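You operate a simulated robot arm through the tools that you are given. There is no shell and no other tool. Be economical: measure what you need, move in short steps, check, and stop when the job is done.

You run a simulated robot arm. Do the job below in one go: nothing can be reset, and whatever is moved stays where it is left.

TASK
Gauge the pull on the end of lane 1, then park it again.
Fine: end in the gauge tube, zero, then the gauge lever; slacken before the end goes back to its own clip.
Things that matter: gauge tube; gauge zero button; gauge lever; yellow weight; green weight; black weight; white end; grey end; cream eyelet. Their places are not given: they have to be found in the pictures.

Only the result counts: the job must be done as asked and must still hold three seconds after the hand-in. Knocking over, shifting, dropping, spilling or breaking anything else fails it.

THE ROBOT
A 6-joint arm with a two-finger parallel gripper, fixed in place. Base frame: the origin is at the foot of the arm, x ahead of it, y to its left, z up; the work surface is at about z = 0.006. Units: m, rad, N and s.
With the tool pointing down near the work surface it reaches from about 0.14 to 0.58 m from the base axis. Its first joint turns from -1.152 to 1.152 rad. Payload 2.1 kg.
Tool frame: the origin (TCP) lies between the finger pads and is the grasp point; the fingertips stand 0.03 m ahead of it; z points along the fingers, y is the line along which they close. The gripper opens to 0.094 m. The fingers are 0.028 m wide and 0.01 m thick; the gripper's body (0.05 by 0.096 m) begins 0.055 m behind the TCP.
Orientation is that of the tool frame in the base frame, as a unit quaternion [x, y, z, w]. With the fingers straight down and closing along the base's y, the tool's x points along the base's -x, its y along +y and its z along -z.

THE INTERFACE
- The arm moves only by the tool servo_tool. Its argument "steps" is a list of rows, each a list of 7 numbers: the shift along the tool's x, y, z in m, then the turn, a rotation vector about the tool's x, y, z in rad, then the finger opening in m, from 0 to 0.094. In form: [[dx, dy, dz, rx, ry, rz, hand], ...]. A call has 1 to 20 rows; each row shifts and turns the commanded pose from where the row before left it, along the tool's axes as they then stand. A row lasts 0.2 s, in which the tool goes at most 0.05 m and 0.15 rad; a call with a longer step from one row to the next is refused whole, and so is a gripper value outside its range. A pose out of reach is approached as far as the arm can. The call stops where the force on the tool passes 90 N (or 10 N more than at its start, if that is more) or the arm is blocked; 0.2 s more then pass. The fingers move at their own pace (about 0.072 m/s each) and stop on an object; they squeeze with about 21 N. The grip force told is the motor's: it shows also when the fingers shut on nothing. Time passes only in rows, and 0.2 s behind the last, so rows that do not move let the fingers close. It gives the time, the measured TCP pose, the force on the tool (base axes), the opening and the grip force at its end, in the units of the frame above (readings bear some noise), and new pictures: "views" is both (left out), scene, wrist or none.
- Cameras (640 x 400 px; columns grow to the right, rows downward): "scene" is fixed at [0.0207, -0.3482, 0.5064]; the picture's right is [0.97, -0.22, 0.00], its down [-0.08, -0.37, -0.93] and it looks along [0.21, 0.90, -0.38] (base axes); focal length 326 px, centre (320, 200). "wrist" rides on the gripper at [0.076, 0.014, -0.102] in the tool frame; the picture's right is [-0.18, 0.98, 0.00], its down [-0.75, -0.14, -0.64] and it looks along [-0.63, -0.12, 0.77] (tool axes); focal length 243 px, centre (320, 200).
- pixel_to_xyz(camera, pixels): there is no depth. For up to 12 entries [column, row, z] of the newest picture of that camera ("zoom" is the newest enlarged one), the place [x, y] in the base frame at which the ray of that pixel passes the height z, good to about 0.002 m. No time passes.
- close_up(camera, box): a new picture of the part [left, top, right, bottom] of that camera's present view, enlarged. No time passes.
- job_done(): hands the job in; it is judged then, once.

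Work in short steps. Measure before you move; look again where a grasp or a placing could have gone wrong, and mend it. You have 80 turns and 170 pictures in all, those below and enlarged ones among them. Open the gripper and draw the arm clear of the work before you hand the job in, unless the task says otherwise; then end with one line.

The tools are called by a JSON object that holds its "name" and its "arguments". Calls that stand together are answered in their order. servo_tool: Moves the arm, as the interface text tells. Its arguments: {"type":"object","properties":{"steps":{"type":"array"},"views":{"type":"string","enum":["both","scene","wrist","none"]}},"required":["steps"]} The other tools are called the same way: pixel_to_xyz (camera, pixels) gives the place at which the rays of pixels pass given heights; close_up (camera, box) takes an enlarged picture of a part of a camera's view; job_done () hands the job in.

At the start:

```text
time_s: 0.0
ee_pos: [0.277, 0.0598, 0.4167]
tcp_rot: [0.0, 1.0, 0.0, 0.0]
force: [1.1, -0.8, -0.4]
gripper_width: 0.0939
grasp_force: 0.1
```

scene: 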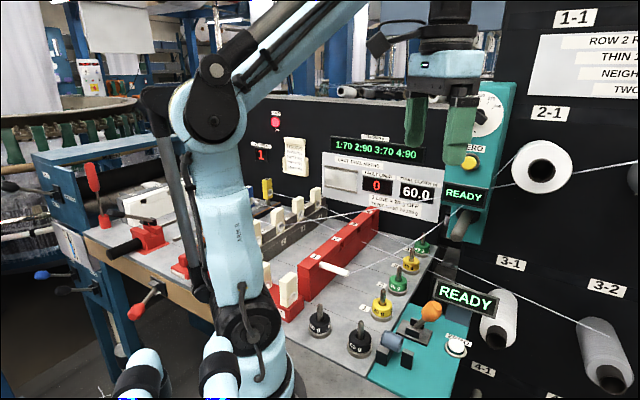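
wrist: 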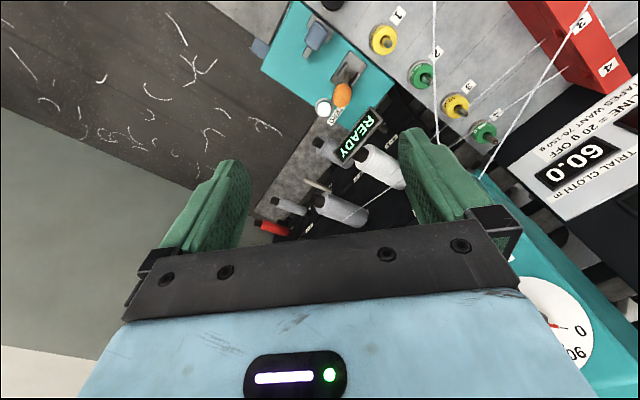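

The scene is busy, with a teal gauge block at about (440,330), a red rail at (340,250), and weights near (380,300). I enlarge these parts first.

{"name": "close_up", "arguments": {"camera": "scene", "box": [340, 220, 500, 400]}}

{"name": "close_up", "arguments": {"camera": "scene", "box": [240, 160, 400, 320]}}

{"name": "close_up", "arguments": {"camera": "scene", "box": [320, 90, 520, 250]}}

{"name": "close_up", "arguments": {"camera": "wrist", "box": [240, 0, 520, 240]}}

```text
2.22 times, centred on (420, 310) of scene
```

zoom: 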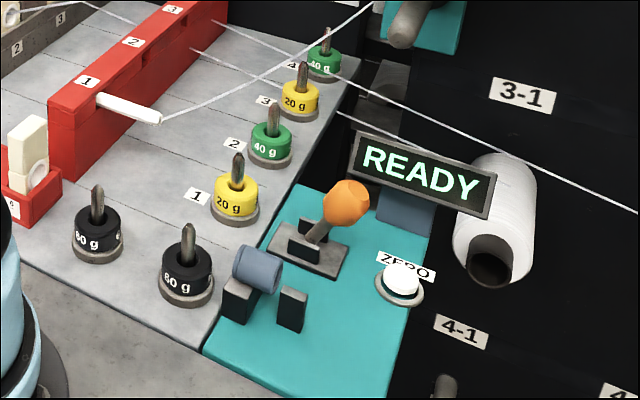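

```text
2.50 times, centred on (320, 240) of scene
```

zoom: 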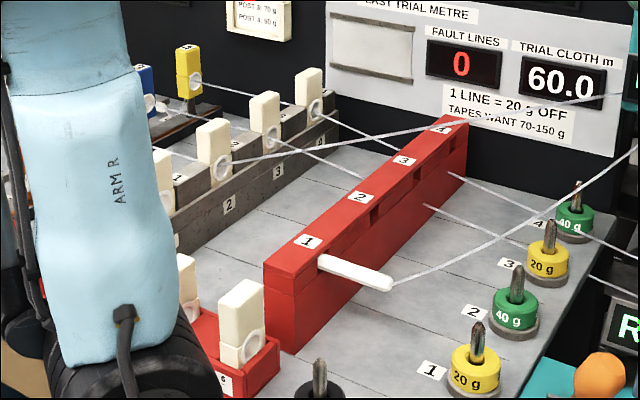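

```text
2.50 times, centred on (420, 170) of scene
```

zoom: 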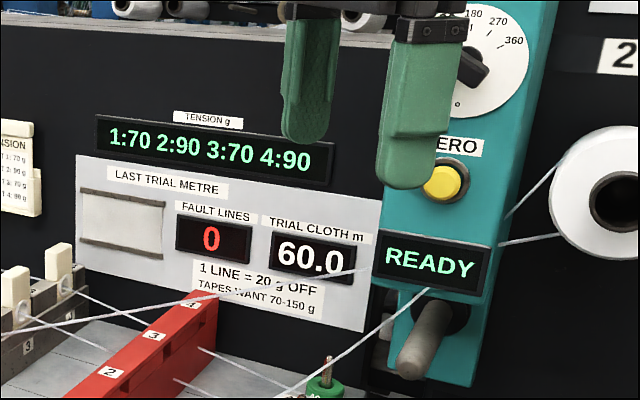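

```text
1.67 times, centred on (380, 120) of wrist
```

zoom: 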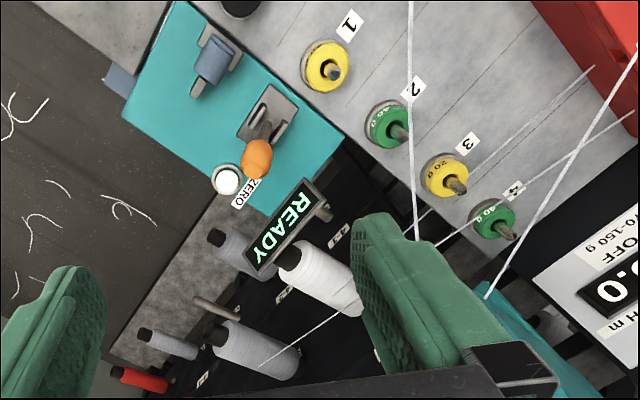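

I need sharper views of the red rail, the teal blocks and the wall signs.

{"name": "close_up", "arguments": {"camera": "scene", "box": [365, 285, 475, 365]}}

{"name": "close_up", "arguments": {"camera": "scene", "box": [520, 0, 640, 120]}}

{"name": "close_up", "arguments": {"camera": "scene", "box": [430, 80, 530, 250]}}

{"name": "close_up", "arguments": {"camera": "wrist", "box": [250, 10, 400, 110]}}

{"name": "close_up", "arguments": {"camera": "scene", "box": [245, 100, 325, 180]}}

```text
5.00 times, centred on (420, 325) of scene
```

zoom: 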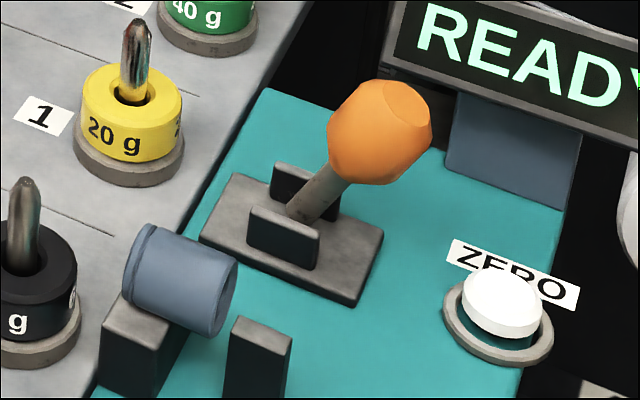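

```text
3.33 times, centred on (580, 60) of scene
```

zoom: 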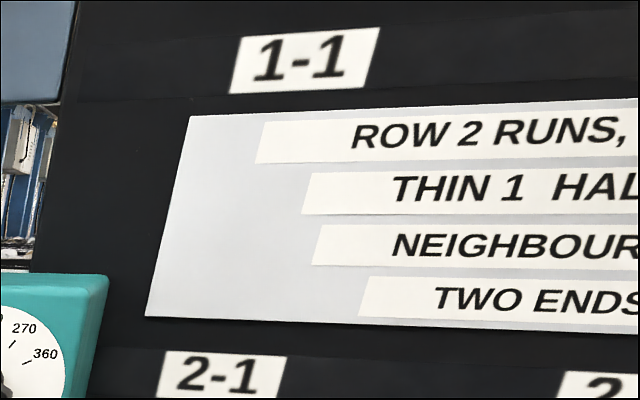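

```text
2.35 times, centred on (480, 165) of scene
```

zoom: 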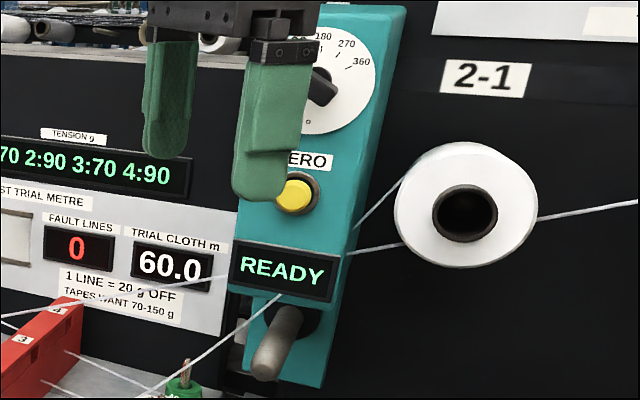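

```text
4.00 times, centred on (325, 60) of wrist
```

zoom: 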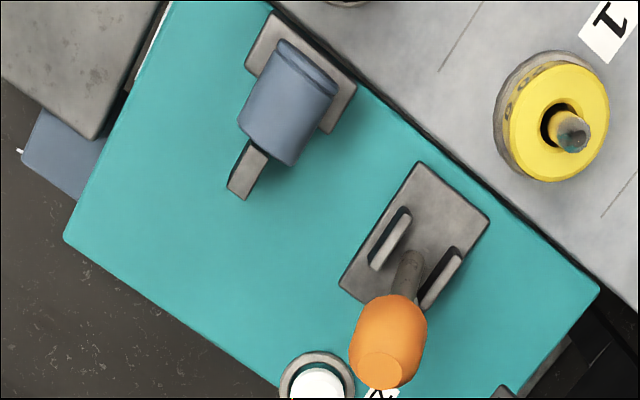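

```text
5.00 times, centred on (285, 140) of scene
```

zoom: 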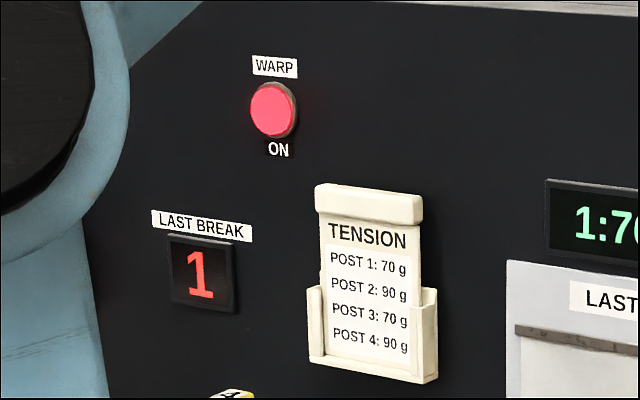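

I triangulate the tube, knob, button, white end and weights by comparing rays from both cameras at candidate heights.

{"name": "pixel_to_xyz", "arguments": {"camera": "scene", "pixels": [[392, 340, 0.03], [392, 340, 0.06], [432, 311, 0.04], [432, 311, 0.1], [456, 345, 0.01], [456, 345, 0.03], [333, 270, 0.03], [333, 270, 0.08], [318, 263, 0.08], [350, 274, 0.08], [382, 315, 0.006], [278, 285, 0.006]]}}

{"name": "pixel_to_xyz", "arguments": {"camera": "wrist", "pixels": [[322, 35, 0.03], [322, 35, 0.06], [344, 93, 0.04], [344, 93, 0.1], [324, 107, 0.01], [324, 107, 0.03], [383, 40, 0.006], [383, 40, 0.03], [348, 73, 0.01], [398, 167, 0.006]]}}

```text
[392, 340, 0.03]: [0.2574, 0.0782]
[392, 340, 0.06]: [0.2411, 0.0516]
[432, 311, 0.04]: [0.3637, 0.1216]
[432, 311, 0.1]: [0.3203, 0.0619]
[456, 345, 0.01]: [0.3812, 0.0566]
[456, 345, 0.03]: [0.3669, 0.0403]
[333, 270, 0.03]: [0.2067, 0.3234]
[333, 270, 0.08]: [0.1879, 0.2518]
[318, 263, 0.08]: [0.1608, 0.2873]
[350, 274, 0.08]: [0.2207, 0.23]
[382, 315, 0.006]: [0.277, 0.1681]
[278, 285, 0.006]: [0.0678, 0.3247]
```

```text
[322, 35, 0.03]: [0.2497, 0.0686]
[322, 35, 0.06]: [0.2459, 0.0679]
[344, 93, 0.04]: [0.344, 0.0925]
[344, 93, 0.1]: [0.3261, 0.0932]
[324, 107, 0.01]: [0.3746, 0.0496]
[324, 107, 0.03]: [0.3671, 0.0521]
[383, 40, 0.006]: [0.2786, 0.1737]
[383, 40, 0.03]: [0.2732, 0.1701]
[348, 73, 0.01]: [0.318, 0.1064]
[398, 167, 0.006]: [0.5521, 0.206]
```

Triangulated: tube about (0.249,0.068,0.042), orange knob about (0.338,0.093,0.07), button about (0.373,0.050,0.018). I now turn the wrist camera to look towards +y, at the red rail.

{"name": "servo_tool", "arguments": {"steps": [[0.025, -0.04, 0, 0, 0, -0.15, 0.094], [0.025, -0.04, 0, 0, 0, -0.15, 0.094], [0, -0.03, 0, 0, 0, -0.15, 0.094], [0, 0, 0, 0, 0, -0.15, 0.094], [0, 0, 0, 0, 0, -0.15, 0.094], [0, 0, 0, 0, 0, -0.15, 0.094], [0, 0, 0, 0, 0, -0.15, 0.094], [0, 0, 0, 0, 0, -0.15, 0.094], [0, 0, 0, 0, 0, -0.15, 0.094], [0, 0, 0, 0, 0, -0.15, 0.094], [0, 0, 0, 0, 0, -0.071, 0.094]]}}

```text
time_s: 2.4
ee_pos: [0.2427, -0.0512, 0.4145]
tcp_rot: [0.709, -0.706, 0.0, 0.0]
force: [0.6, 0.2, -0.1]
gripper_width: 0.0941
grasp_force: 0.0
```

scene: 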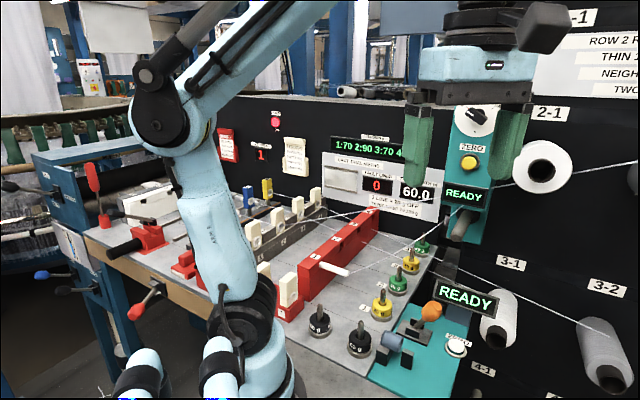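
wrist: 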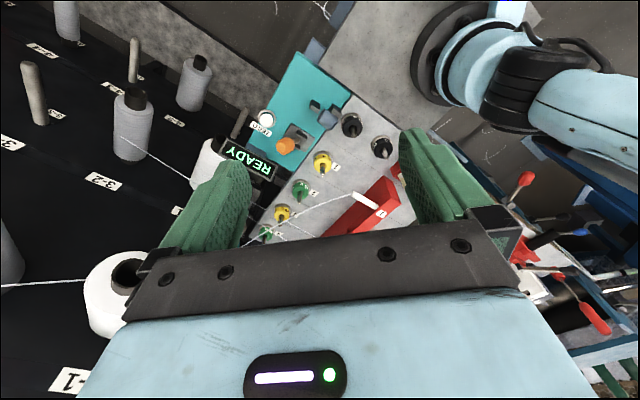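

The rail is hidden by the gripper at about (370,200), so the camera must move over it. I shift the tool 0.17 m towards +y.

{"name": "servo_tool", "arguments": {"steps": [[-0.045, 0, 0, 0, 0, 0, 0.094], [-0.045, 0, 0, 0, 0, 0, 0.094], [-0.045, 0, 0, 0, 0, 0, 0.094], [-0.035, 0, 0, 0, 0, 0, 0.094], [0, 0, 0, 0, 0, 0, 0.094]]}}

```text
time_s: 3.6
ee_pos: [0.2405, 0.1209, 0.4148]
tcp_rot: [-0.707, 0.707, 0.0, 0.0]
force: [0.4, 0.3, 0.0]
gripper_width: 0.0938
grasp_force: 0.0
```

scene: 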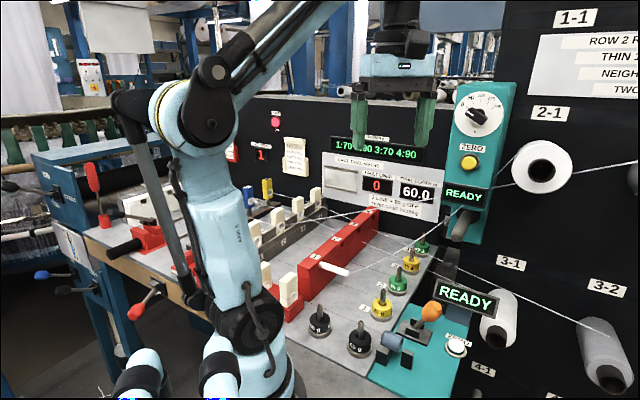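
wrist: 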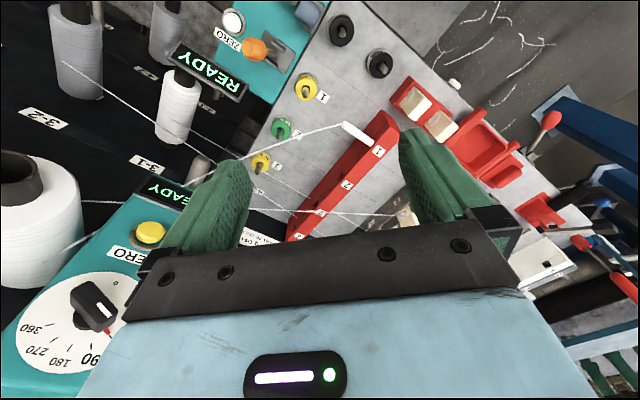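

The rail, white end and weights are now visible; I enlarge these parts.

{"name": "close_up", "arguments": {"camera": "wrist", "box": [240, 60, 420, 240]}}

{"name": "close_up", "arguments": {"camera": "scene", "box": [440, 75, 540, 250]}}

{"name": "close_up", "arguments": {"camera": "scene", "box": [290, 225, 390, 300]}}

{"name": "close_up", "arguments": {"camera": "wrist", "box": [380, 60, 560, 200]}}

```text
2.22 times, centred on (330, 150) of wrist
```

zoom: 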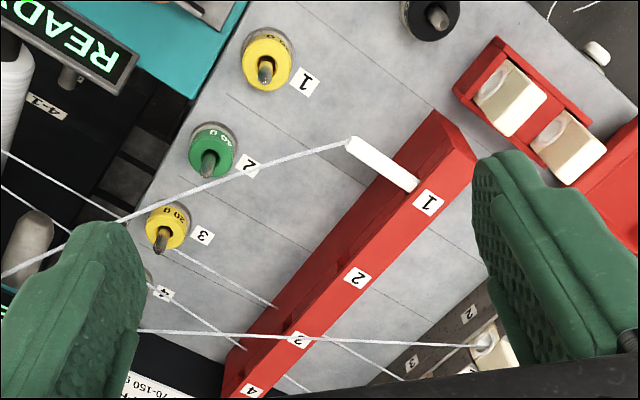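

```text
2.29 times, centred on (490, 162) of scene
```

zoom: 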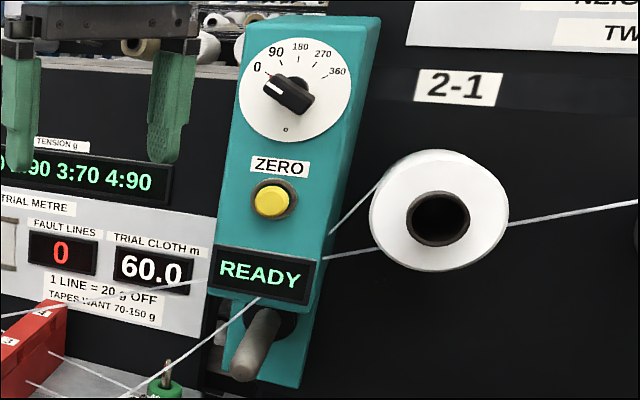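

```text
5.33 times, centred on (340, 262) of scene
```

zoom: 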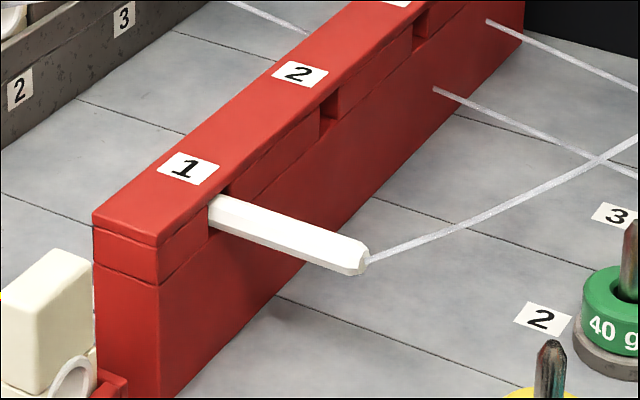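

```text
2.86 times, centred on (470, 130) of wrist
```

zoom: 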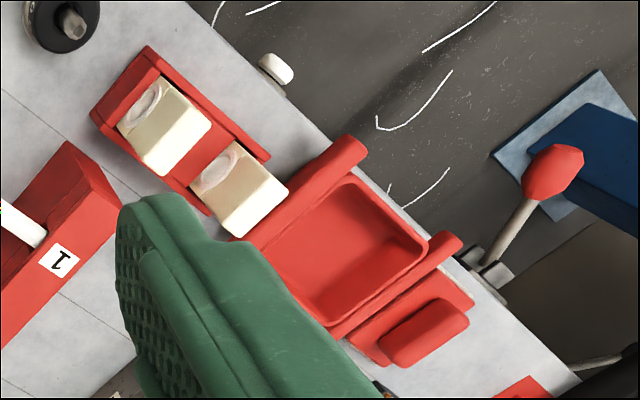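

The white stick at (345,272) sits in slot 1 of the red rail, with its thread leaving from the free tip. Next I look closely at the bench gauge by backing off in -y and lowering.

{"name": "servo_tool", "arguments": {"steps": [[0.04, 0, 0.03, 0, 0, 0, 0.094], [0.04, 0, 0.03, 0, 0, 0, 0.094], [0.04, 0, 0.03, 0, 0, 0, 0.094], [0.03, 0, 0.025, 0, 0, 0, 0.094], [0, 0, 0, 0, 0, 0, 0.094]], "views": "wrist"}}

{"name": "close_up", "arguments": {"camera": "wrist", "box": [230, 50, 410, 200]}}

{"name": "close_up", "arguments": {"camera": "scene", "box": [365, 320, 425, 370]}}

```text
time_s: 4.8
ee_pos: [0.241, -0.0294, 0.301]
tcp_rot: [0.707, -0.707, 0.0, 0.001]
force: [0.4, 0.8, 0.1]
gripper_width: 0.0941
grasp_force: 0.1
```

wrist: 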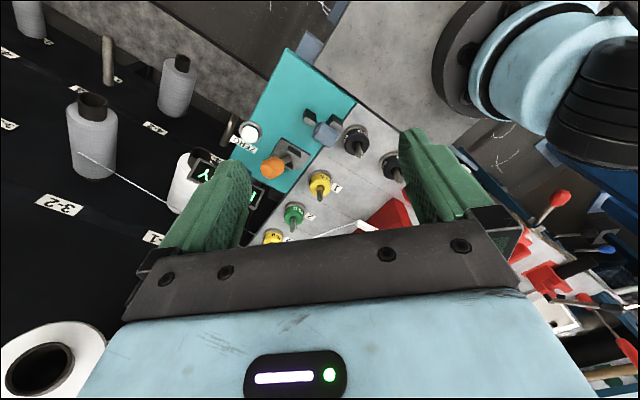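

```text
2.67 times, centred on (320, 125) of wrist
```

zoom: 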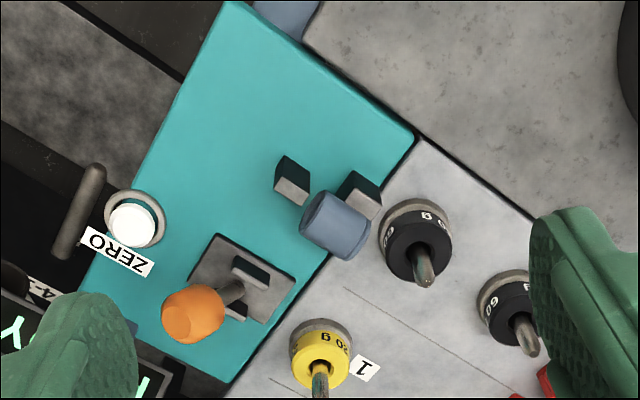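

```text
8.00 times, centred on (395, 345) of scene
```

zoom: 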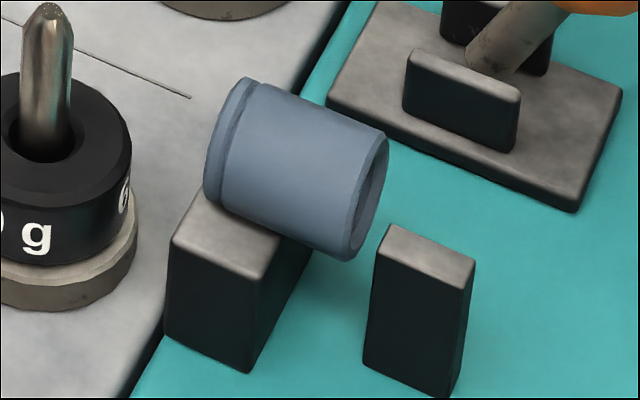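

The tube is hollow, opening towards +x, with a second post ahead of its mouth. I measure its axis, the slab edges and the posts with both cameras.

{"name": "pixel_to_xyz", "arguments": {"camera": "scene", "pixels": [[383.5, 337.5, 0.035], [383.5, 337.5, 0.045], [401, 345.6, 0.035], [401, 345.6, 0.045], [408.5, 352, 0.03], [383, 348, 0.03], [333, 270, 0.06], [320, 263.5, 0.06], [347.5, 273, 0.06], [320, 263.5, 0.05], [347.5, 273, 0.05]]}}

{"name": "pixel_to_xyz", "arguments": {"camera": "wrist", "pixels": [[335, 139.3, 0.035], [335, 139.3, 0.045], [317, 128, 0.035], [317, 128, 0.045], [309, 118, 0.03], [355.6, 101, 0.01], [286, 192.5, 0.01], [287, 48, 0.01], [366, 224, 0.05], [366, 224, 0.06], [366, 224, 0.07]]}}

```text
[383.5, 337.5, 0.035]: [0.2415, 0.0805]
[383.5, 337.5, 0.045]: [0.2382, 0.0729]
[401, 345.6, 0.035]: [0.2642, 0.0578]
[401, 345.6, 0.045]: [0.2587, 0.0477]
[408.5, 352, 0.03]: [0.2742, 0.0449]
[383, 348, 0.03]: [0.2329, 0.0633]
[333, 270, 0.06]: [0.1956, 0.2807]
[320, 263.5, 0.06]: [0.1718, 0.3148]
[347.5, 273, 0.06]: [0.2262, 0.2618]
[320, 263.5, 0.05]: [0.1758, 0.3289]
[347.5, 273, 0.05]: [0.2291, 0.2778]
```

```text
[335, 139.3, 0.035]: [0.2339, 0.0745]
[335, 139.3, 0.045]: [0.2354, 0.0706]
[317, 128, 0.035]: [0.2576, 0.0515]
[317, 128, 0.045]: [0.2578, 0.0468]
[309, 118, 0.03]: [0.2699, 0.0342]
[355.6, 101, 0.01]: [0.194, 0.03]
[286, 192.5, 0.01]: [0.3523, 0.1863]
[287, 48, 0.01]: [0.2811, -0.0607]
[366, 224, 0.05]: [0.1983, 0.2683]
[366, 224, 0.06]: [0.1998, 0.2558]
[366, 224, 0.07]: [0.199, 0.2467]
```

Tube axis runs along (0.707,-0.707) at about (0.2475,0.059,0.045) and the stick lies parallel to it, so the move is nearly pure translation. I turn the tool so its y is (0.707,0.707), with the camera on the rail side, while rising.

{"name": "servo_tool", "arguments": {"steps": [[0, 0, -0.04, 0, 0, 0.15, 0.094], [0, 0, -0.04, 0, 0, 0.15, 0.094], [0, 0, 0, 0, 0, 0.15, 0.094], [0, 0, 0, 0, 0, 0.15, 0.094], [0, 0, 0, 0, 0, 0.15, 0.094], [0, 0, 0, 0, 0, 0.15, 0.094], [0, 0, 0, 0, 0, 0.15, 0.094], [0, 0, 0, 0, 0, 0.15, 0.094], [0, 0, 0, 0, 0, 0.15, 0.094], [0, 0, 0, 0, 0, 0.15, 0.094], [0, 0, 0, 0, 0, 0.15, 0.094], [0, 0, 0, 0, 0, 0.15, 0.094], [0, 0, 0, 0, 0, 0.15, 0.094], [0, 0, 0, 0, 0, 0.15, 0.094], [0, 0, 0, 0, 0, 0.15, 0.094], [0, 0, 0, 0, 0, 0.106, 0.094], [0, 0, 0, 0, 0, 0, 0.094]], "views": "wrist"}}

```text
time_s: 8.4
ee_pos: [0.2417, -0.0332, 0.3804]
tcp_rot: [0.383, 0.924, 0.0, -0.001]
force: [0.2, -0.8, 0.3]
gripper_width: 0.0938
grasp_force: 0.0
```

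wrist: 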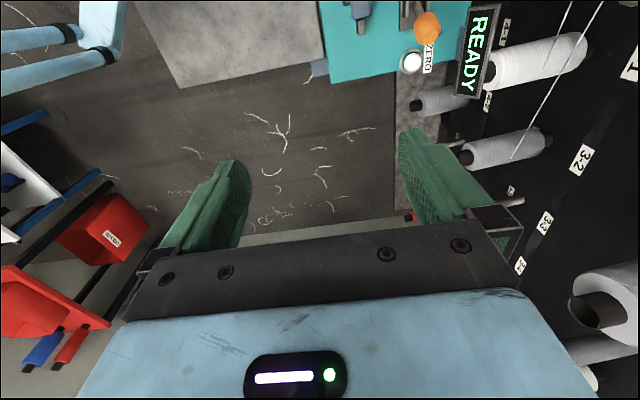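

Orientation is right. I move to about 0.19 m above the stick for a look.

{"name": "servo_tool", "arguments": {"steps": [[0.032, 0.025, 0, 0, 0, 0, 0.094], [0.032, 0.025, 0, 0, 0, 0, 0.094], [0.032, 0.025, 0, 0, 0, 0, 0.094], [0.032, 0.025, 0, 0, 0, 0, 0.094], [0.032, 0.025, 0.02, 0, 0, 0, 0.094], [0.032, 0.025, 0.02, 0, 0, 0, 0.094], [0.032, 0.025, 0.03, 0, 0, 0, 0.094], [0.032, 0.025, 0.03, 0, 0, 0, 0.094], [0, 0, 0.03, 0, 0, 0, 0.094], [0, 0, 0, 0, 0, 0, 0.094]]}}

{"name": "close_up", "arguments": {"camera": "wrist", "box": [220, 20, 420, 200]}}

```text
refused: row 7 steps farther than a row can; nothing moved
```

```text
2.22 times, centred on (320, 110) of wrist
```

zoom: 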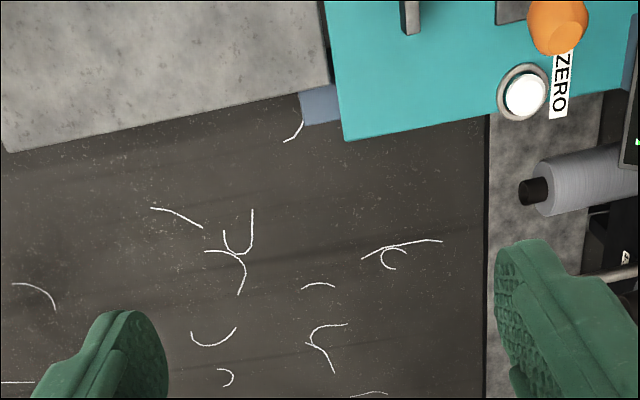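

Row length slightly too long; I split the descent.

{"name": "servo_tool", "arguments": {"steps": [[0.032, 0.025, 0, 0, 0, 0, 0.094], [0.032, 0.025, 0, 0, 0, 0, 0.094], [0.032, 0.025, 0, 0, 0, 0, 0.094], [0.032, 0.025, 0, 0, 0, 0, 0.094], [0.032, 0.025, 0.02, 0, 0, 0, 0.094], [0.032, 0.025, 0.02, 0, 0, 0, 0.094], [0.032, 0.025, 0.02, 0, 0, 0, 0.094], [0.032, 0.025, 0.02, 0, 0, 0, 0.094], [0, 0, 0.04, 0, 0, 0, 0.094], [0, 0, 0, 0, 0, 0, 0.094]]}}

{"name": "close_up", "arguments": {"camera": "wrist", "box": [220, 20, 420, 200]}}

```text
time_s: 10.6
ee_pos: [0.2023, 0.2911, 0.2629]
tcp_rot: [0.382, 0.924, 0.0, 0.0]
force: [0.9, -0.1, 0.0]
gripper_width: 0.0939
grasp_force: 0.1
```

scene: 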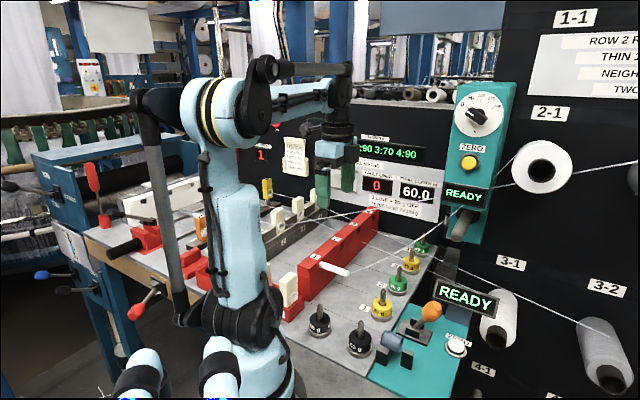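
wrist: 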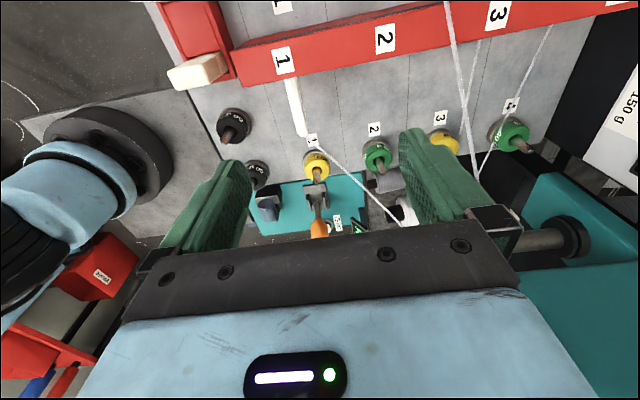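

```text
2.22 times, centred on (320, 110) of wrist
```

zoom: 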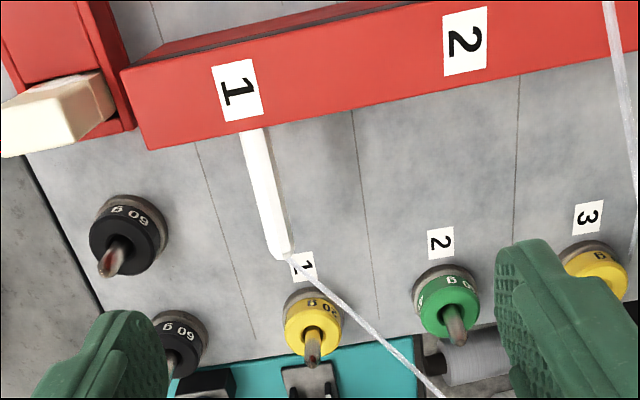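

The stick runs from (289,78.5) at the rail to (303,135) at its tip in the wrist view. I triangulate with the scene.

{"name": "pixel_to_xyz", "arguments": {"camera": "wrist", "pixels": [[289.4, 78.5, 0.04], [289.4, 78.5, 0.06], [289.4, 78.5, 0.08], [303.3, 134.8, 0.04], [303.3, 134.8, 0.06], [303.3, 134.8, 0.08], [281, 60, 0.08], [497, 16, 0.08]]}}

{"name": "pixel_to_xyz", "arguments": {"camera": "scene", "pixels": [[320, 263.5, 0.04], [320, 263.5, 0.06], [320, 263.5, 0.08], [347.5, 273.5, 0.04], [347.5, 273.5, 0.06], [347.5, 273.5, 0.08]]}}

{"name": "close_up", "arguments": {"camera": "scene", "box": [290, 235, 370, 285]}}

```text
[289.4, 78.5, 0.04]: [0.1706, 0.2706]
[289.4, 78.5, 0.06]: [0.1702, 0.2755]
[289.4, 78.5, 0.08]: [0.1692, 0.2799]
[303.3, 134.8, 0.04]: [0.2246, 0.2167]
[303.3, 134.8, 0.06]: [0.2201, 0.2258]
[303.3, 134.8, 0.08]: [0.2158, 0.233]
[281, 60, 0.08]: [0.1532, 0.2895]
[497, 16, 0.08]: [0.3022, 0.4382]
```

```text
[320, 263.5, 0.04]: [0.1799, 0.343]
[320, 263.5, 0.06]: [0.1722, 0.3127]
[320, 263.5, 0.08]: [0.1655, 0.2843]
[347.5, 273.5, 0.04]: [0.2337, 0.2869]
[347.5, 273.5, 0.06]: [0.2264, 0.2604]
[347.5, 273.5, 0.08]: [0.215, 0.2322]
```

```text
8.00 times, centred on (330, 260) of scene
```

zoom: 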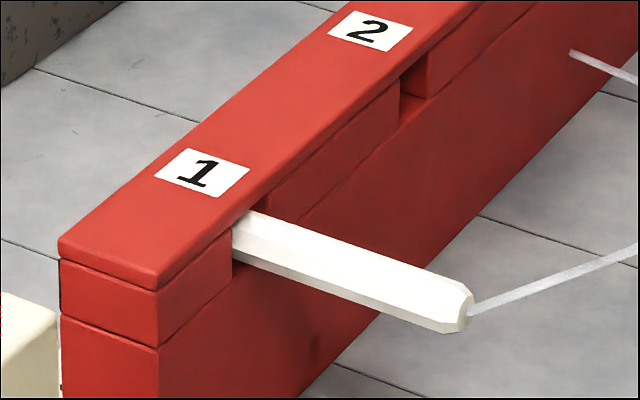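

Stick: z≈0.081, rail root (0.167,0.281), free tip (0.2155,0.2325). I'll grip about 0.024 m from the free tip, with the TCP 0.012 m above the stick; first I approach to z 0.15 with fingers at 0.05.

{"name": "servo_tool", "arguments": {"steps": [[-0.0267, -0.0321, 0, 0, 0, 0, 0.05], [0, 0, 0.04, 0, 0, 0, 0.05], [0, 0, 0.04, 0, 0, 0, 0.05], [0, 0, 0.03, 0, 0, 0, 0.05], [0, 0, 0, 0, 0, 0, 0.05]]}}

{"name": "close_up", "arguments": {"camera": "wrist", "box": [220, 20, 420, 240]}}

```text
time_s: 11.8
ee_pos: [0.1986, 0.2492, 0.1515]
tcp_rot: [0.382, 0.924, 0.001, 0.0]
force: [0.0, 0.6, -0.2]
gripper_width: 0.0499
grasp_force: 0.2
```

scene: 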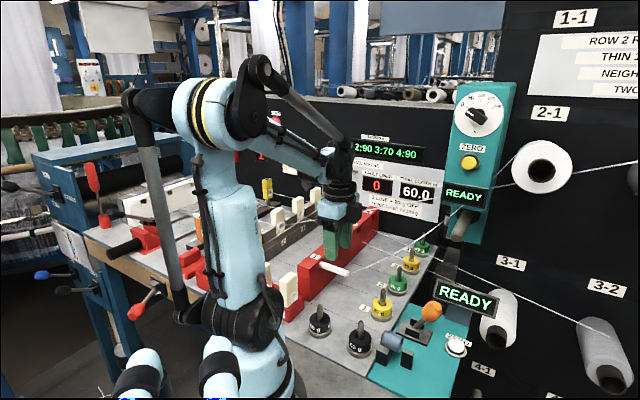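
wrist: 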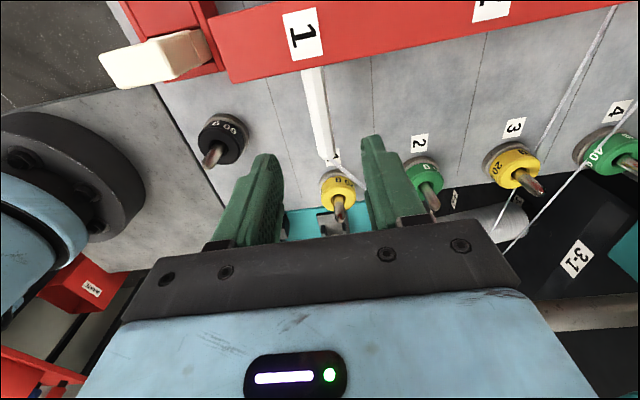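

```text
1.82 times, centred on (320, 130) of wrist
```

zoom: 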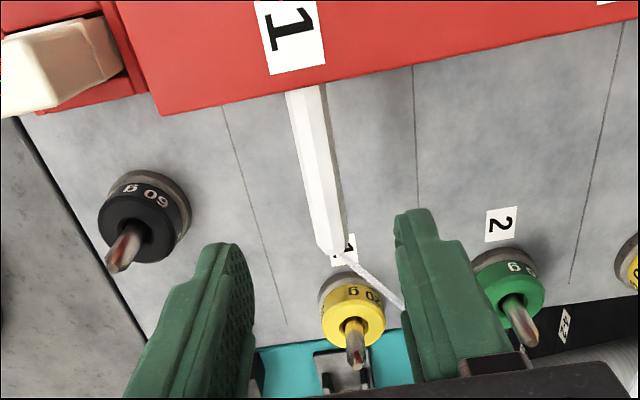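

I verify stick position from this closer view: root about (308,70), tip about (328,157).

{"name": "pixel_to_xyz", "arguments": {"camera": "wrist", "pixels": [[309, 68, 0.081], [327, 152, 0.081], [327, 152, 0.075], [309, 68, 0.075], [322, 120, 0.081]]}}

```text
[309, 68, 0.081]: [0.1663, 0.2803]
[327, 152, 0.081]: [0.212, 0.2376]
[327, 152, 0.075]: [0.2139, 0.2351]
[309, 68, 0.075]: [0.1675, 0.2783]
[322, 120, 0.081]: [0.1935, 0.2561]
```

Consistent; the stick is centred between the fingers (x+y≈0.448). I lower to z 0.092 and close gently.

{"name": "servo_tool", "arguments": {"steps": [[0, 0, 0.03, 0, 0, 0, 0.05], [0, 0, 0.029, 0, 0, 0, 0.05], [0, 0, 0, 0, 0, 0, 0.03], [0, 0, 0, 0, 0, 0, 0.0], [0, 0, 0, 0, 0, 0, 0.0], [0, 0, 0, 0, 0, 0, 0.0]]}}

{"name": "close_up", "arguments": {"camera": "wrist", "box": [220, 20, 420, 240]}}

{"name": "close_up", "arguments": {"camera": "scene", "box": [290, 225, 390, 295]}}

```text
time_s: 13.2
ee_pos: [0.199, 0.2505, 0.0917]
tcp_rot: [0.383, 0.924, 0.0, -0.001]
force: [-1.1, 0.8, -3.0]
gripper_width: 0.0129
grasp_force: 20.7
```

scene: 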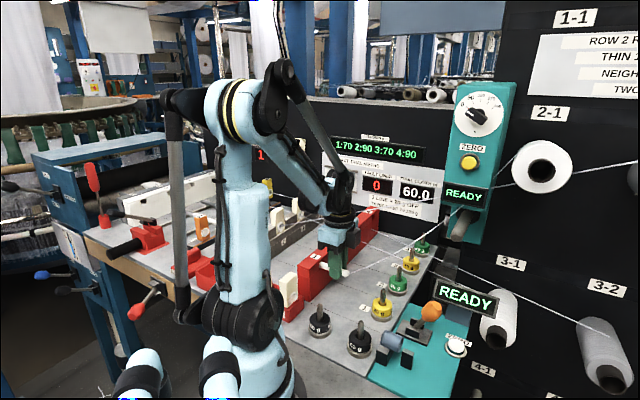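
wrist: 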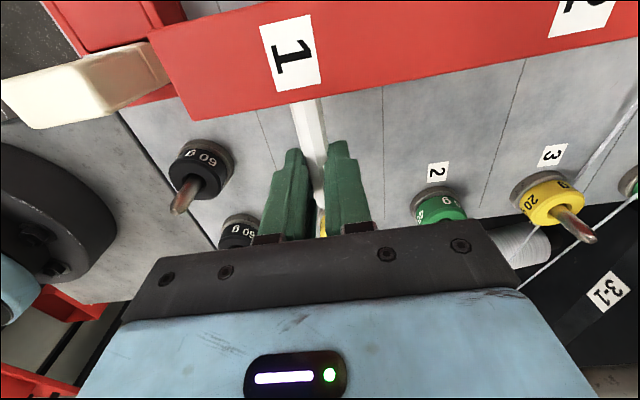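

```text
1.82 times, centred on (320, 130) of wrist
```

zoom: 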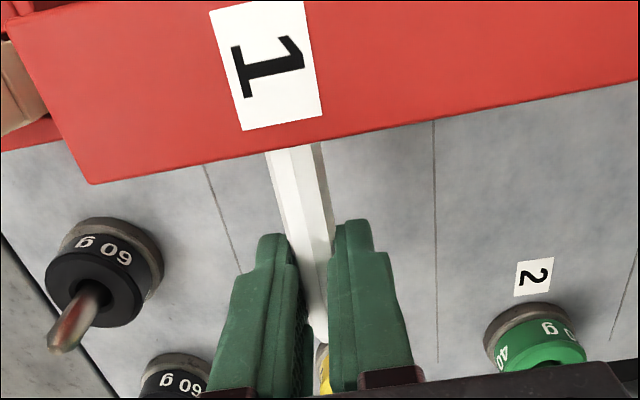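

```text
5.71 times, centred on (340, 260) of scene
```

zoom: 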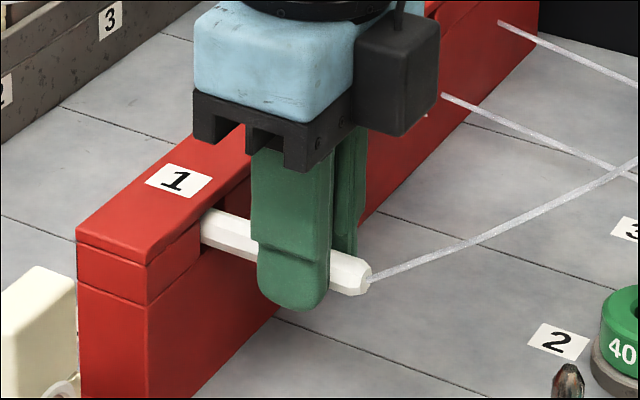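

Gripped at width 0.013 with TCP (0.199,0.2505,0.0917), which I keep as the park pose. I pull out along tool -x in short steps.

{"name": "servo_tool", "arguments": {"steps": [[-0.01, 0, 0, 0, 0, 0, 0.0], [-0.01, 0, 0, 0, 0, 0, 0.0], [-0.01, 0, 0, 0, 0, 0, 0.0]]}}

{"name": "close_up", "arguments": {"camera": "scene", "box": [290, 225, 390, 295]}}

```text
time_s: 14.0
ee_pos: [0.2194, 0.2267, 0.093]
tcp_rot: [0.382, 0.924, 0.0, 0.0]
force: [0.5, -0.3, -0.8]
gripper_width: 0.0127
grasp_force: 20.7
```

scene: 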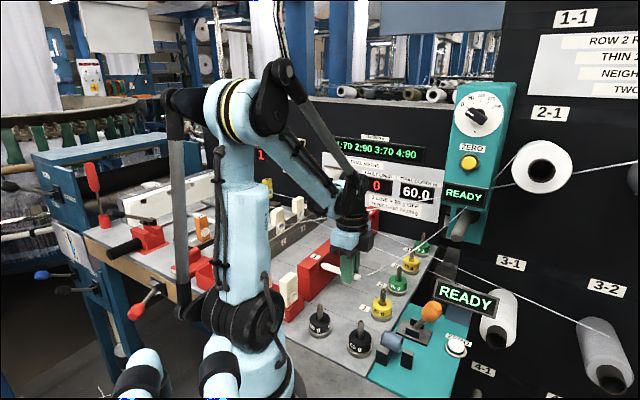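
wrist: 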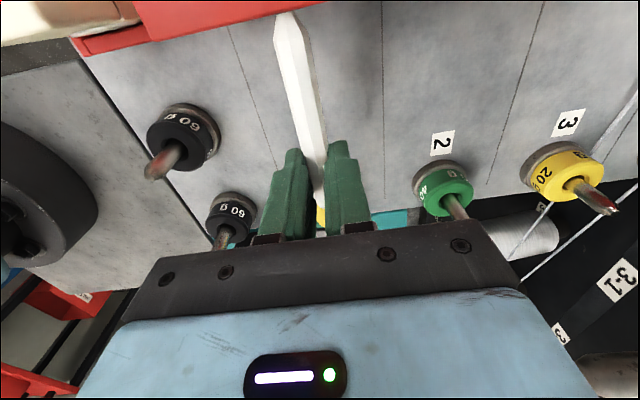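

```text
5.71 times, centred on (340, 260) of scene
```

zoom: 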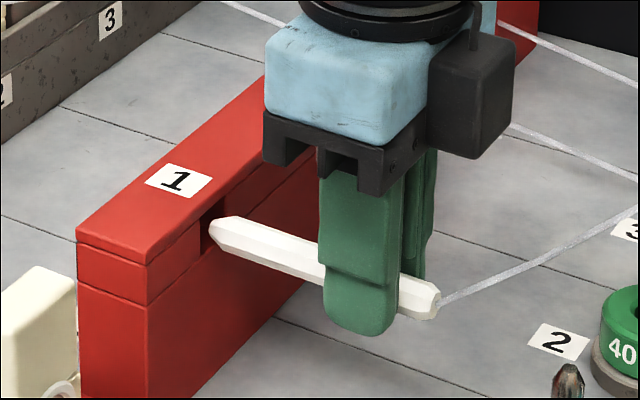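

The stick is out, its inner tip at wrist (285,15). I measure that tip.

{"name": "pixel_to_xyz", "arguments": {"camera": "wrist", "pixels": [[286, 13, 0.081], [286, 13, 0.079], [299, 80, 0.081]]}}

{"name": "pixel_to_xyz", "arguments": {"camera": "scene", "pixels": [[322, 265, 0.081], [356, 276.5, 0.081]]}}

```text
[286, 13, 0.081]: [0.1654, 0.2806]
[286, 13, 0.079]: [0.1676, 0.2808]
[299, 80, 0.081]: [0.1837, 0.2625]
```

```text
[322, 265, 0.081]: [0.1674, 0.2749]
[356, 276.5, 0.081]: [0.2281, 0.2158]
```

Inner tip is 0.074 m from the TCP; insertion depth in the clip was about 0.03 m. I lift to z≈0.2 and carry it halfway towards the gauge, then check.

{"name": "servo_tool", "arguments": {"steps": [[-0.01, 0, 0, 0, 0, 0, 0.0], [0, 0, -0.035, 0, 0, 0, 0.0], [0, 0, -0.04, 0, 0, 0, 0.0], [0, 0, -0.035, 0, 0, 0, 0.0], [-0.03, -0.0125, 0, 0, 0, 0, 0.0], [-0.03, -0.0125, 0, 0, 0, 0, 0.0], [-0.03, -0.0125, 0, 0, 0, 0, 0.0], [-0.03, -0.0125, 0, 0, 0, 0, 0.0], [0, 0, 0, 0, 0, 0, 0.0]]}}

```text
time_s: 16.0
ee_pos: [0.2737, 0.1017, 0.201]
tcp_rot: [0.382, 0.924, 0.0, -0.001]
force: [-0.6, -0.8, -0.6]
gripper_width: 0.0126
grasp_force: 21.2
```

scene: 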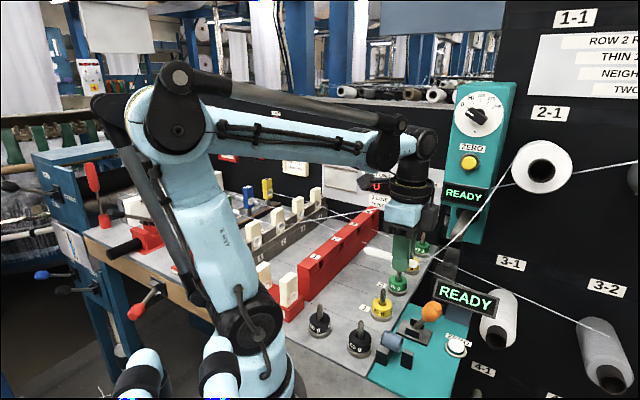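
wrist: 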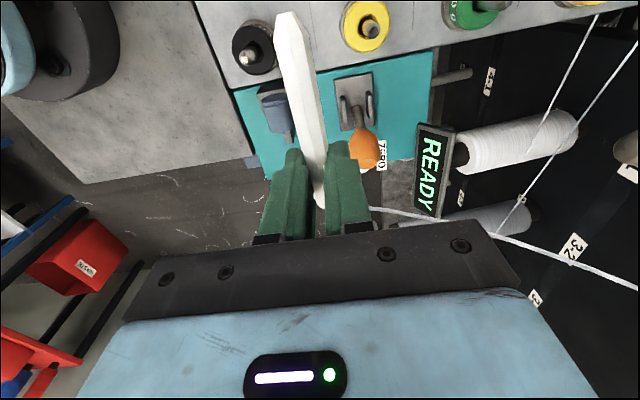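

No resistance. I continue to the pre-insert spot at the same height, where the tube should be visible near the picture's top.

{"name": "servo_tool", "arguments": {"steps": [[-0.033, -0.0124, 0, 0, 0, 0, 0.0], [-0.033, -0.0124, 0, 0, 0, 0, 0.0], [-0.033, -0.0124, 0, 0, 0, 0, 0.0], [-0.0325, -0.0124, 0, 0, 0, 0, 0.0], [0, 0, 0.04, 0, 0, 0, 0.0], [0, 0, 0, 0, 0, 0, 0.0]]}}

{"name": "close_up", "arguments": {"camera": "wrist", "box": [210, 0, 410, 150]}}

{"name": "close_up", "arguments": {"camera": "scene", "box": [365, 250, 485, 370]}}

```text
time_s: 17.4
ee_pos: [0.3331, -0.0296, 0.1601]
tcp_rot: [0.382, 0.924, 0.0, 0.001]
force: [-0.8, -0.3, 0.1]
gripper_width: 0.0129
grasp_force: 21.0
```

scene: 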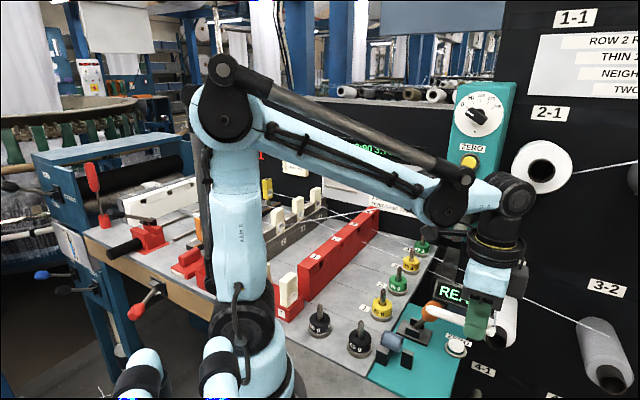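
wrist: 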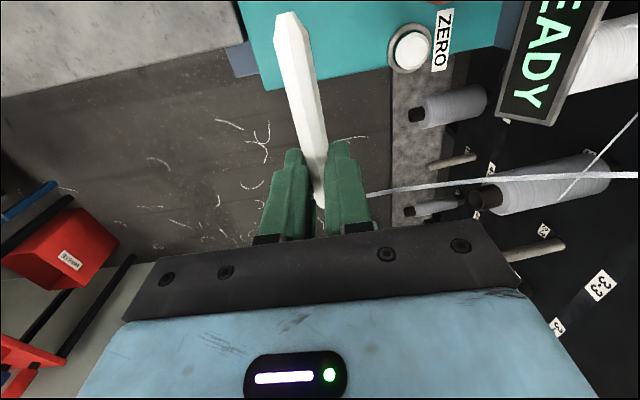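

```text
2.67 times, centred on (310, 75) of wrist
```

zoom: 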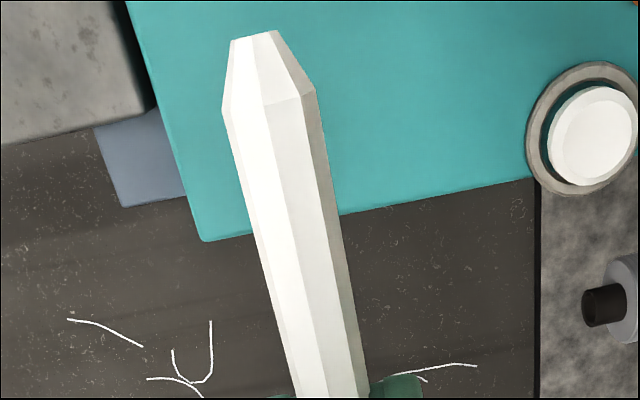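

```text
3.33 times, centred on (425, 310) of scene
```

zoom: 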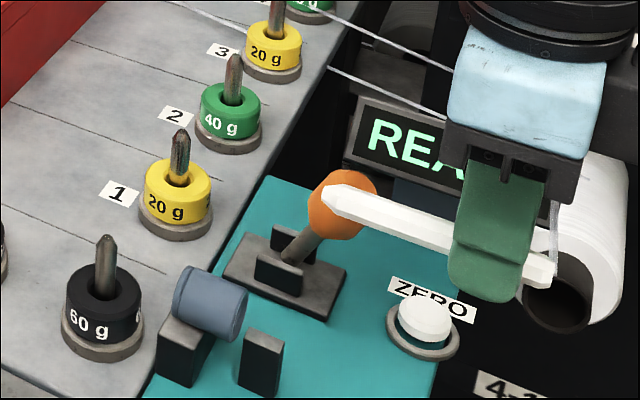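

I need a precise tube fix. I shift +0.06 along tool x and +0.04 along y at this height so the tube appears left of the stick.

{"name": "servo_tool", "arguments": {"steps": [[0.03, 0.02, 0, 0, 0, 0, 0.0], [0.03, 0.02, 0, 0, 0, 0, 0.0], [0, 0, 0, 0, 0, 0, 0.0], [0, 0, 0, 0, 0, 0, 0.0]], "views": "wrist"}}

{"name": "close_up", "arguments": {"camera": "wrist", "box": [190, 0, 350, 120]}}

```text
time_s: 18.4
ee_pos: [0.3209, 0.044, 0.1604]
tcp_rot: [0.382, 0.924, 0.0, 0.0]
force: [-0.6, -0.1, -0.9]
gripper_width: 0.0125
grasp_force: 20.8
```

wrist: 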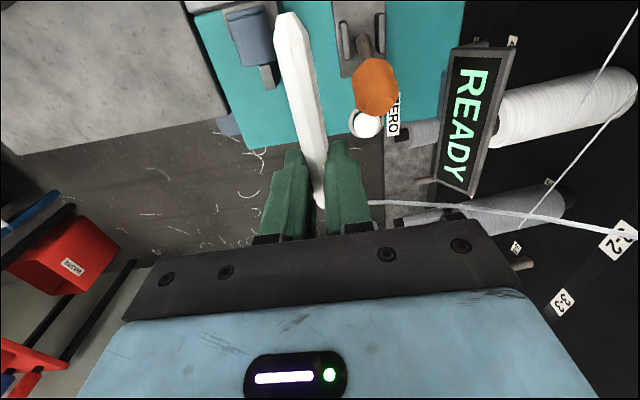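

```text
3.33 times, centred on (270, 60) of wrist
```

zoom: 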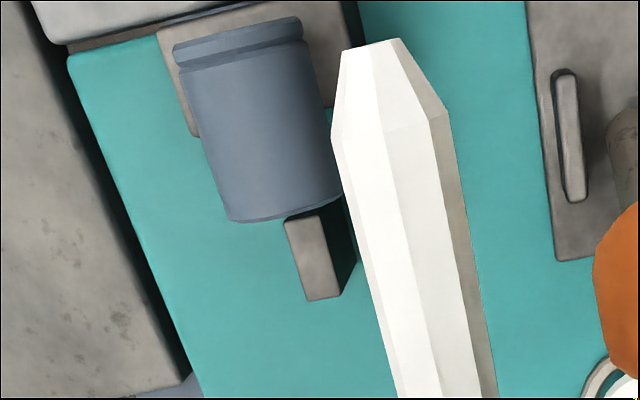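

I compute tube-axis and post points from this sharper view.

{"name": "pixel_to_xyz", "arguments": {"camera": "zoom", "pixels": [[228, 220, 0.045], [342, 198, 0.045], [172, 50, 0.045], [302, 25, 0.045], [178, 68, 0.045], [305, 43, 0.045], [313, 257, 0.03], [313, 257, 0.02], [313, 257, 0.04], [285, 222, 0.03], [324, 298, 0.03], [68, 60, 0.012]]}}

{"name": "close_up", "arguments": {"camera": "scene", "box": [370, 325, 430, 365]}}

```text
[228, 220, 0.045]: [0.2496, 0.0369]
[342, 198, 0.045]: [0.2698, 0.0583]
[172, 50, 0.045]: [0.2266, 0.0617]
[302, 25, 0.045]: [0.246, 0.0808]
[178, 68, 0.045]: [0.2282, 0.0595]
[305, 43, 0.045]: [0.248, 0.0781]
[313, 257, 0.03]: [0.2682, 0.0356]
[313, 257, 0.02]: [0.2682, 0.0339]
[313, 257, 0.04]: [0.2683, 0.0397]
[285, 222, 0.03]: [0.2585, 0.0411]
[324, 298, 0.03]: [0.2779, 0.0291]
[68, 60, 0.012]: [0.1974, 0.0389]
```

```text
10.00 times, centred on (400, 345) of scene
```

zoom: 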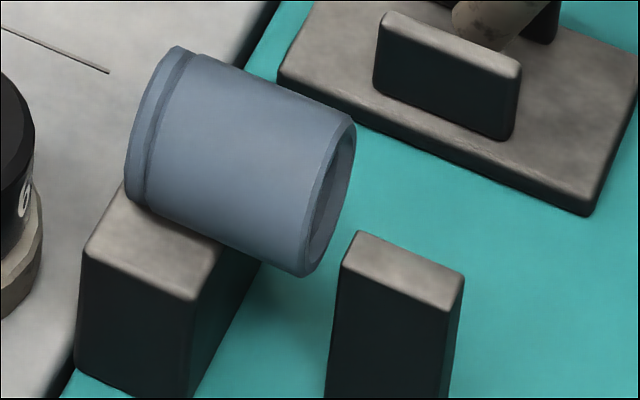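

Tube axis: mouth (0.2597,0.0476), back (0.2363,0.0712), z≈0.0455; post top z≈0.038 on the same axis. I move to pre-insert (0.3297,-0.0224) and descend partway.

{"name": "servo_tool", "arguments": {"steps": [[-0.0266, -0.0204, 0, 0, 0, 0, 0.0], [-0.0266, -0.0204, 0, 0, 0, 0, 0.0], [0, 0, 0.03, 0, 0, 0, 0.0], [0, 0, 0.03, 0, 0, 0, 0.0], [0, 0, 0, 0, 0, 0, 0.0]]}}

{"name": "close_up", "arguments": {"camera": "scene", "box": [365, 280, 505, 380]}}

```text
time_s: 19.6
ee_pos: [0.3293, -0.0242, 0.0997]
tcp_rot: [0.382, 0.924, 0.0, 0.0]
force: [-0.2, 0.1, 0.8]
gripper_width: 0.013
grasp_force: 21.2
```

scene: 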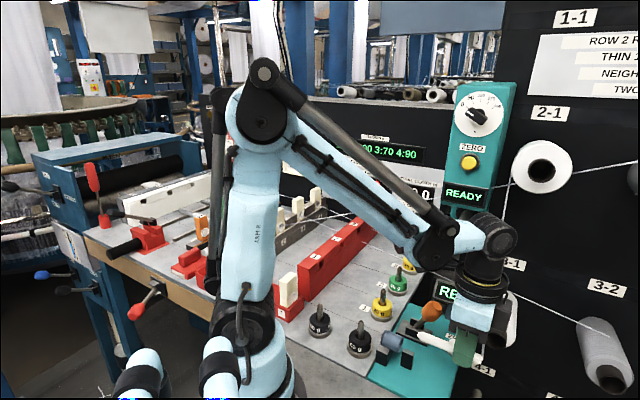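
wrist: 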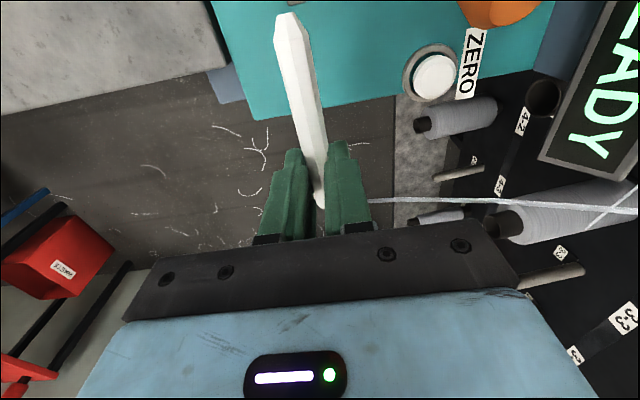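

```text
4.00 times, centred on (435, 330) of scene
```

zoom: 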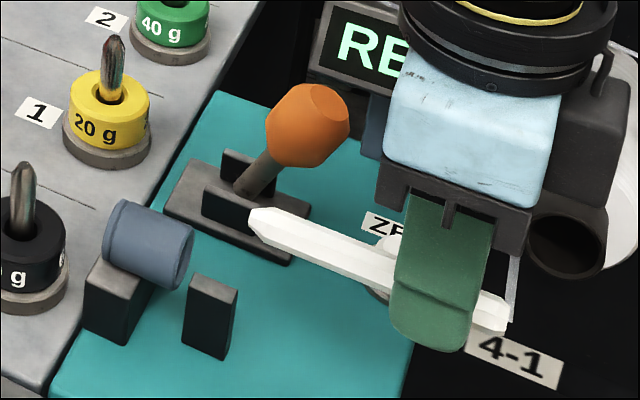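

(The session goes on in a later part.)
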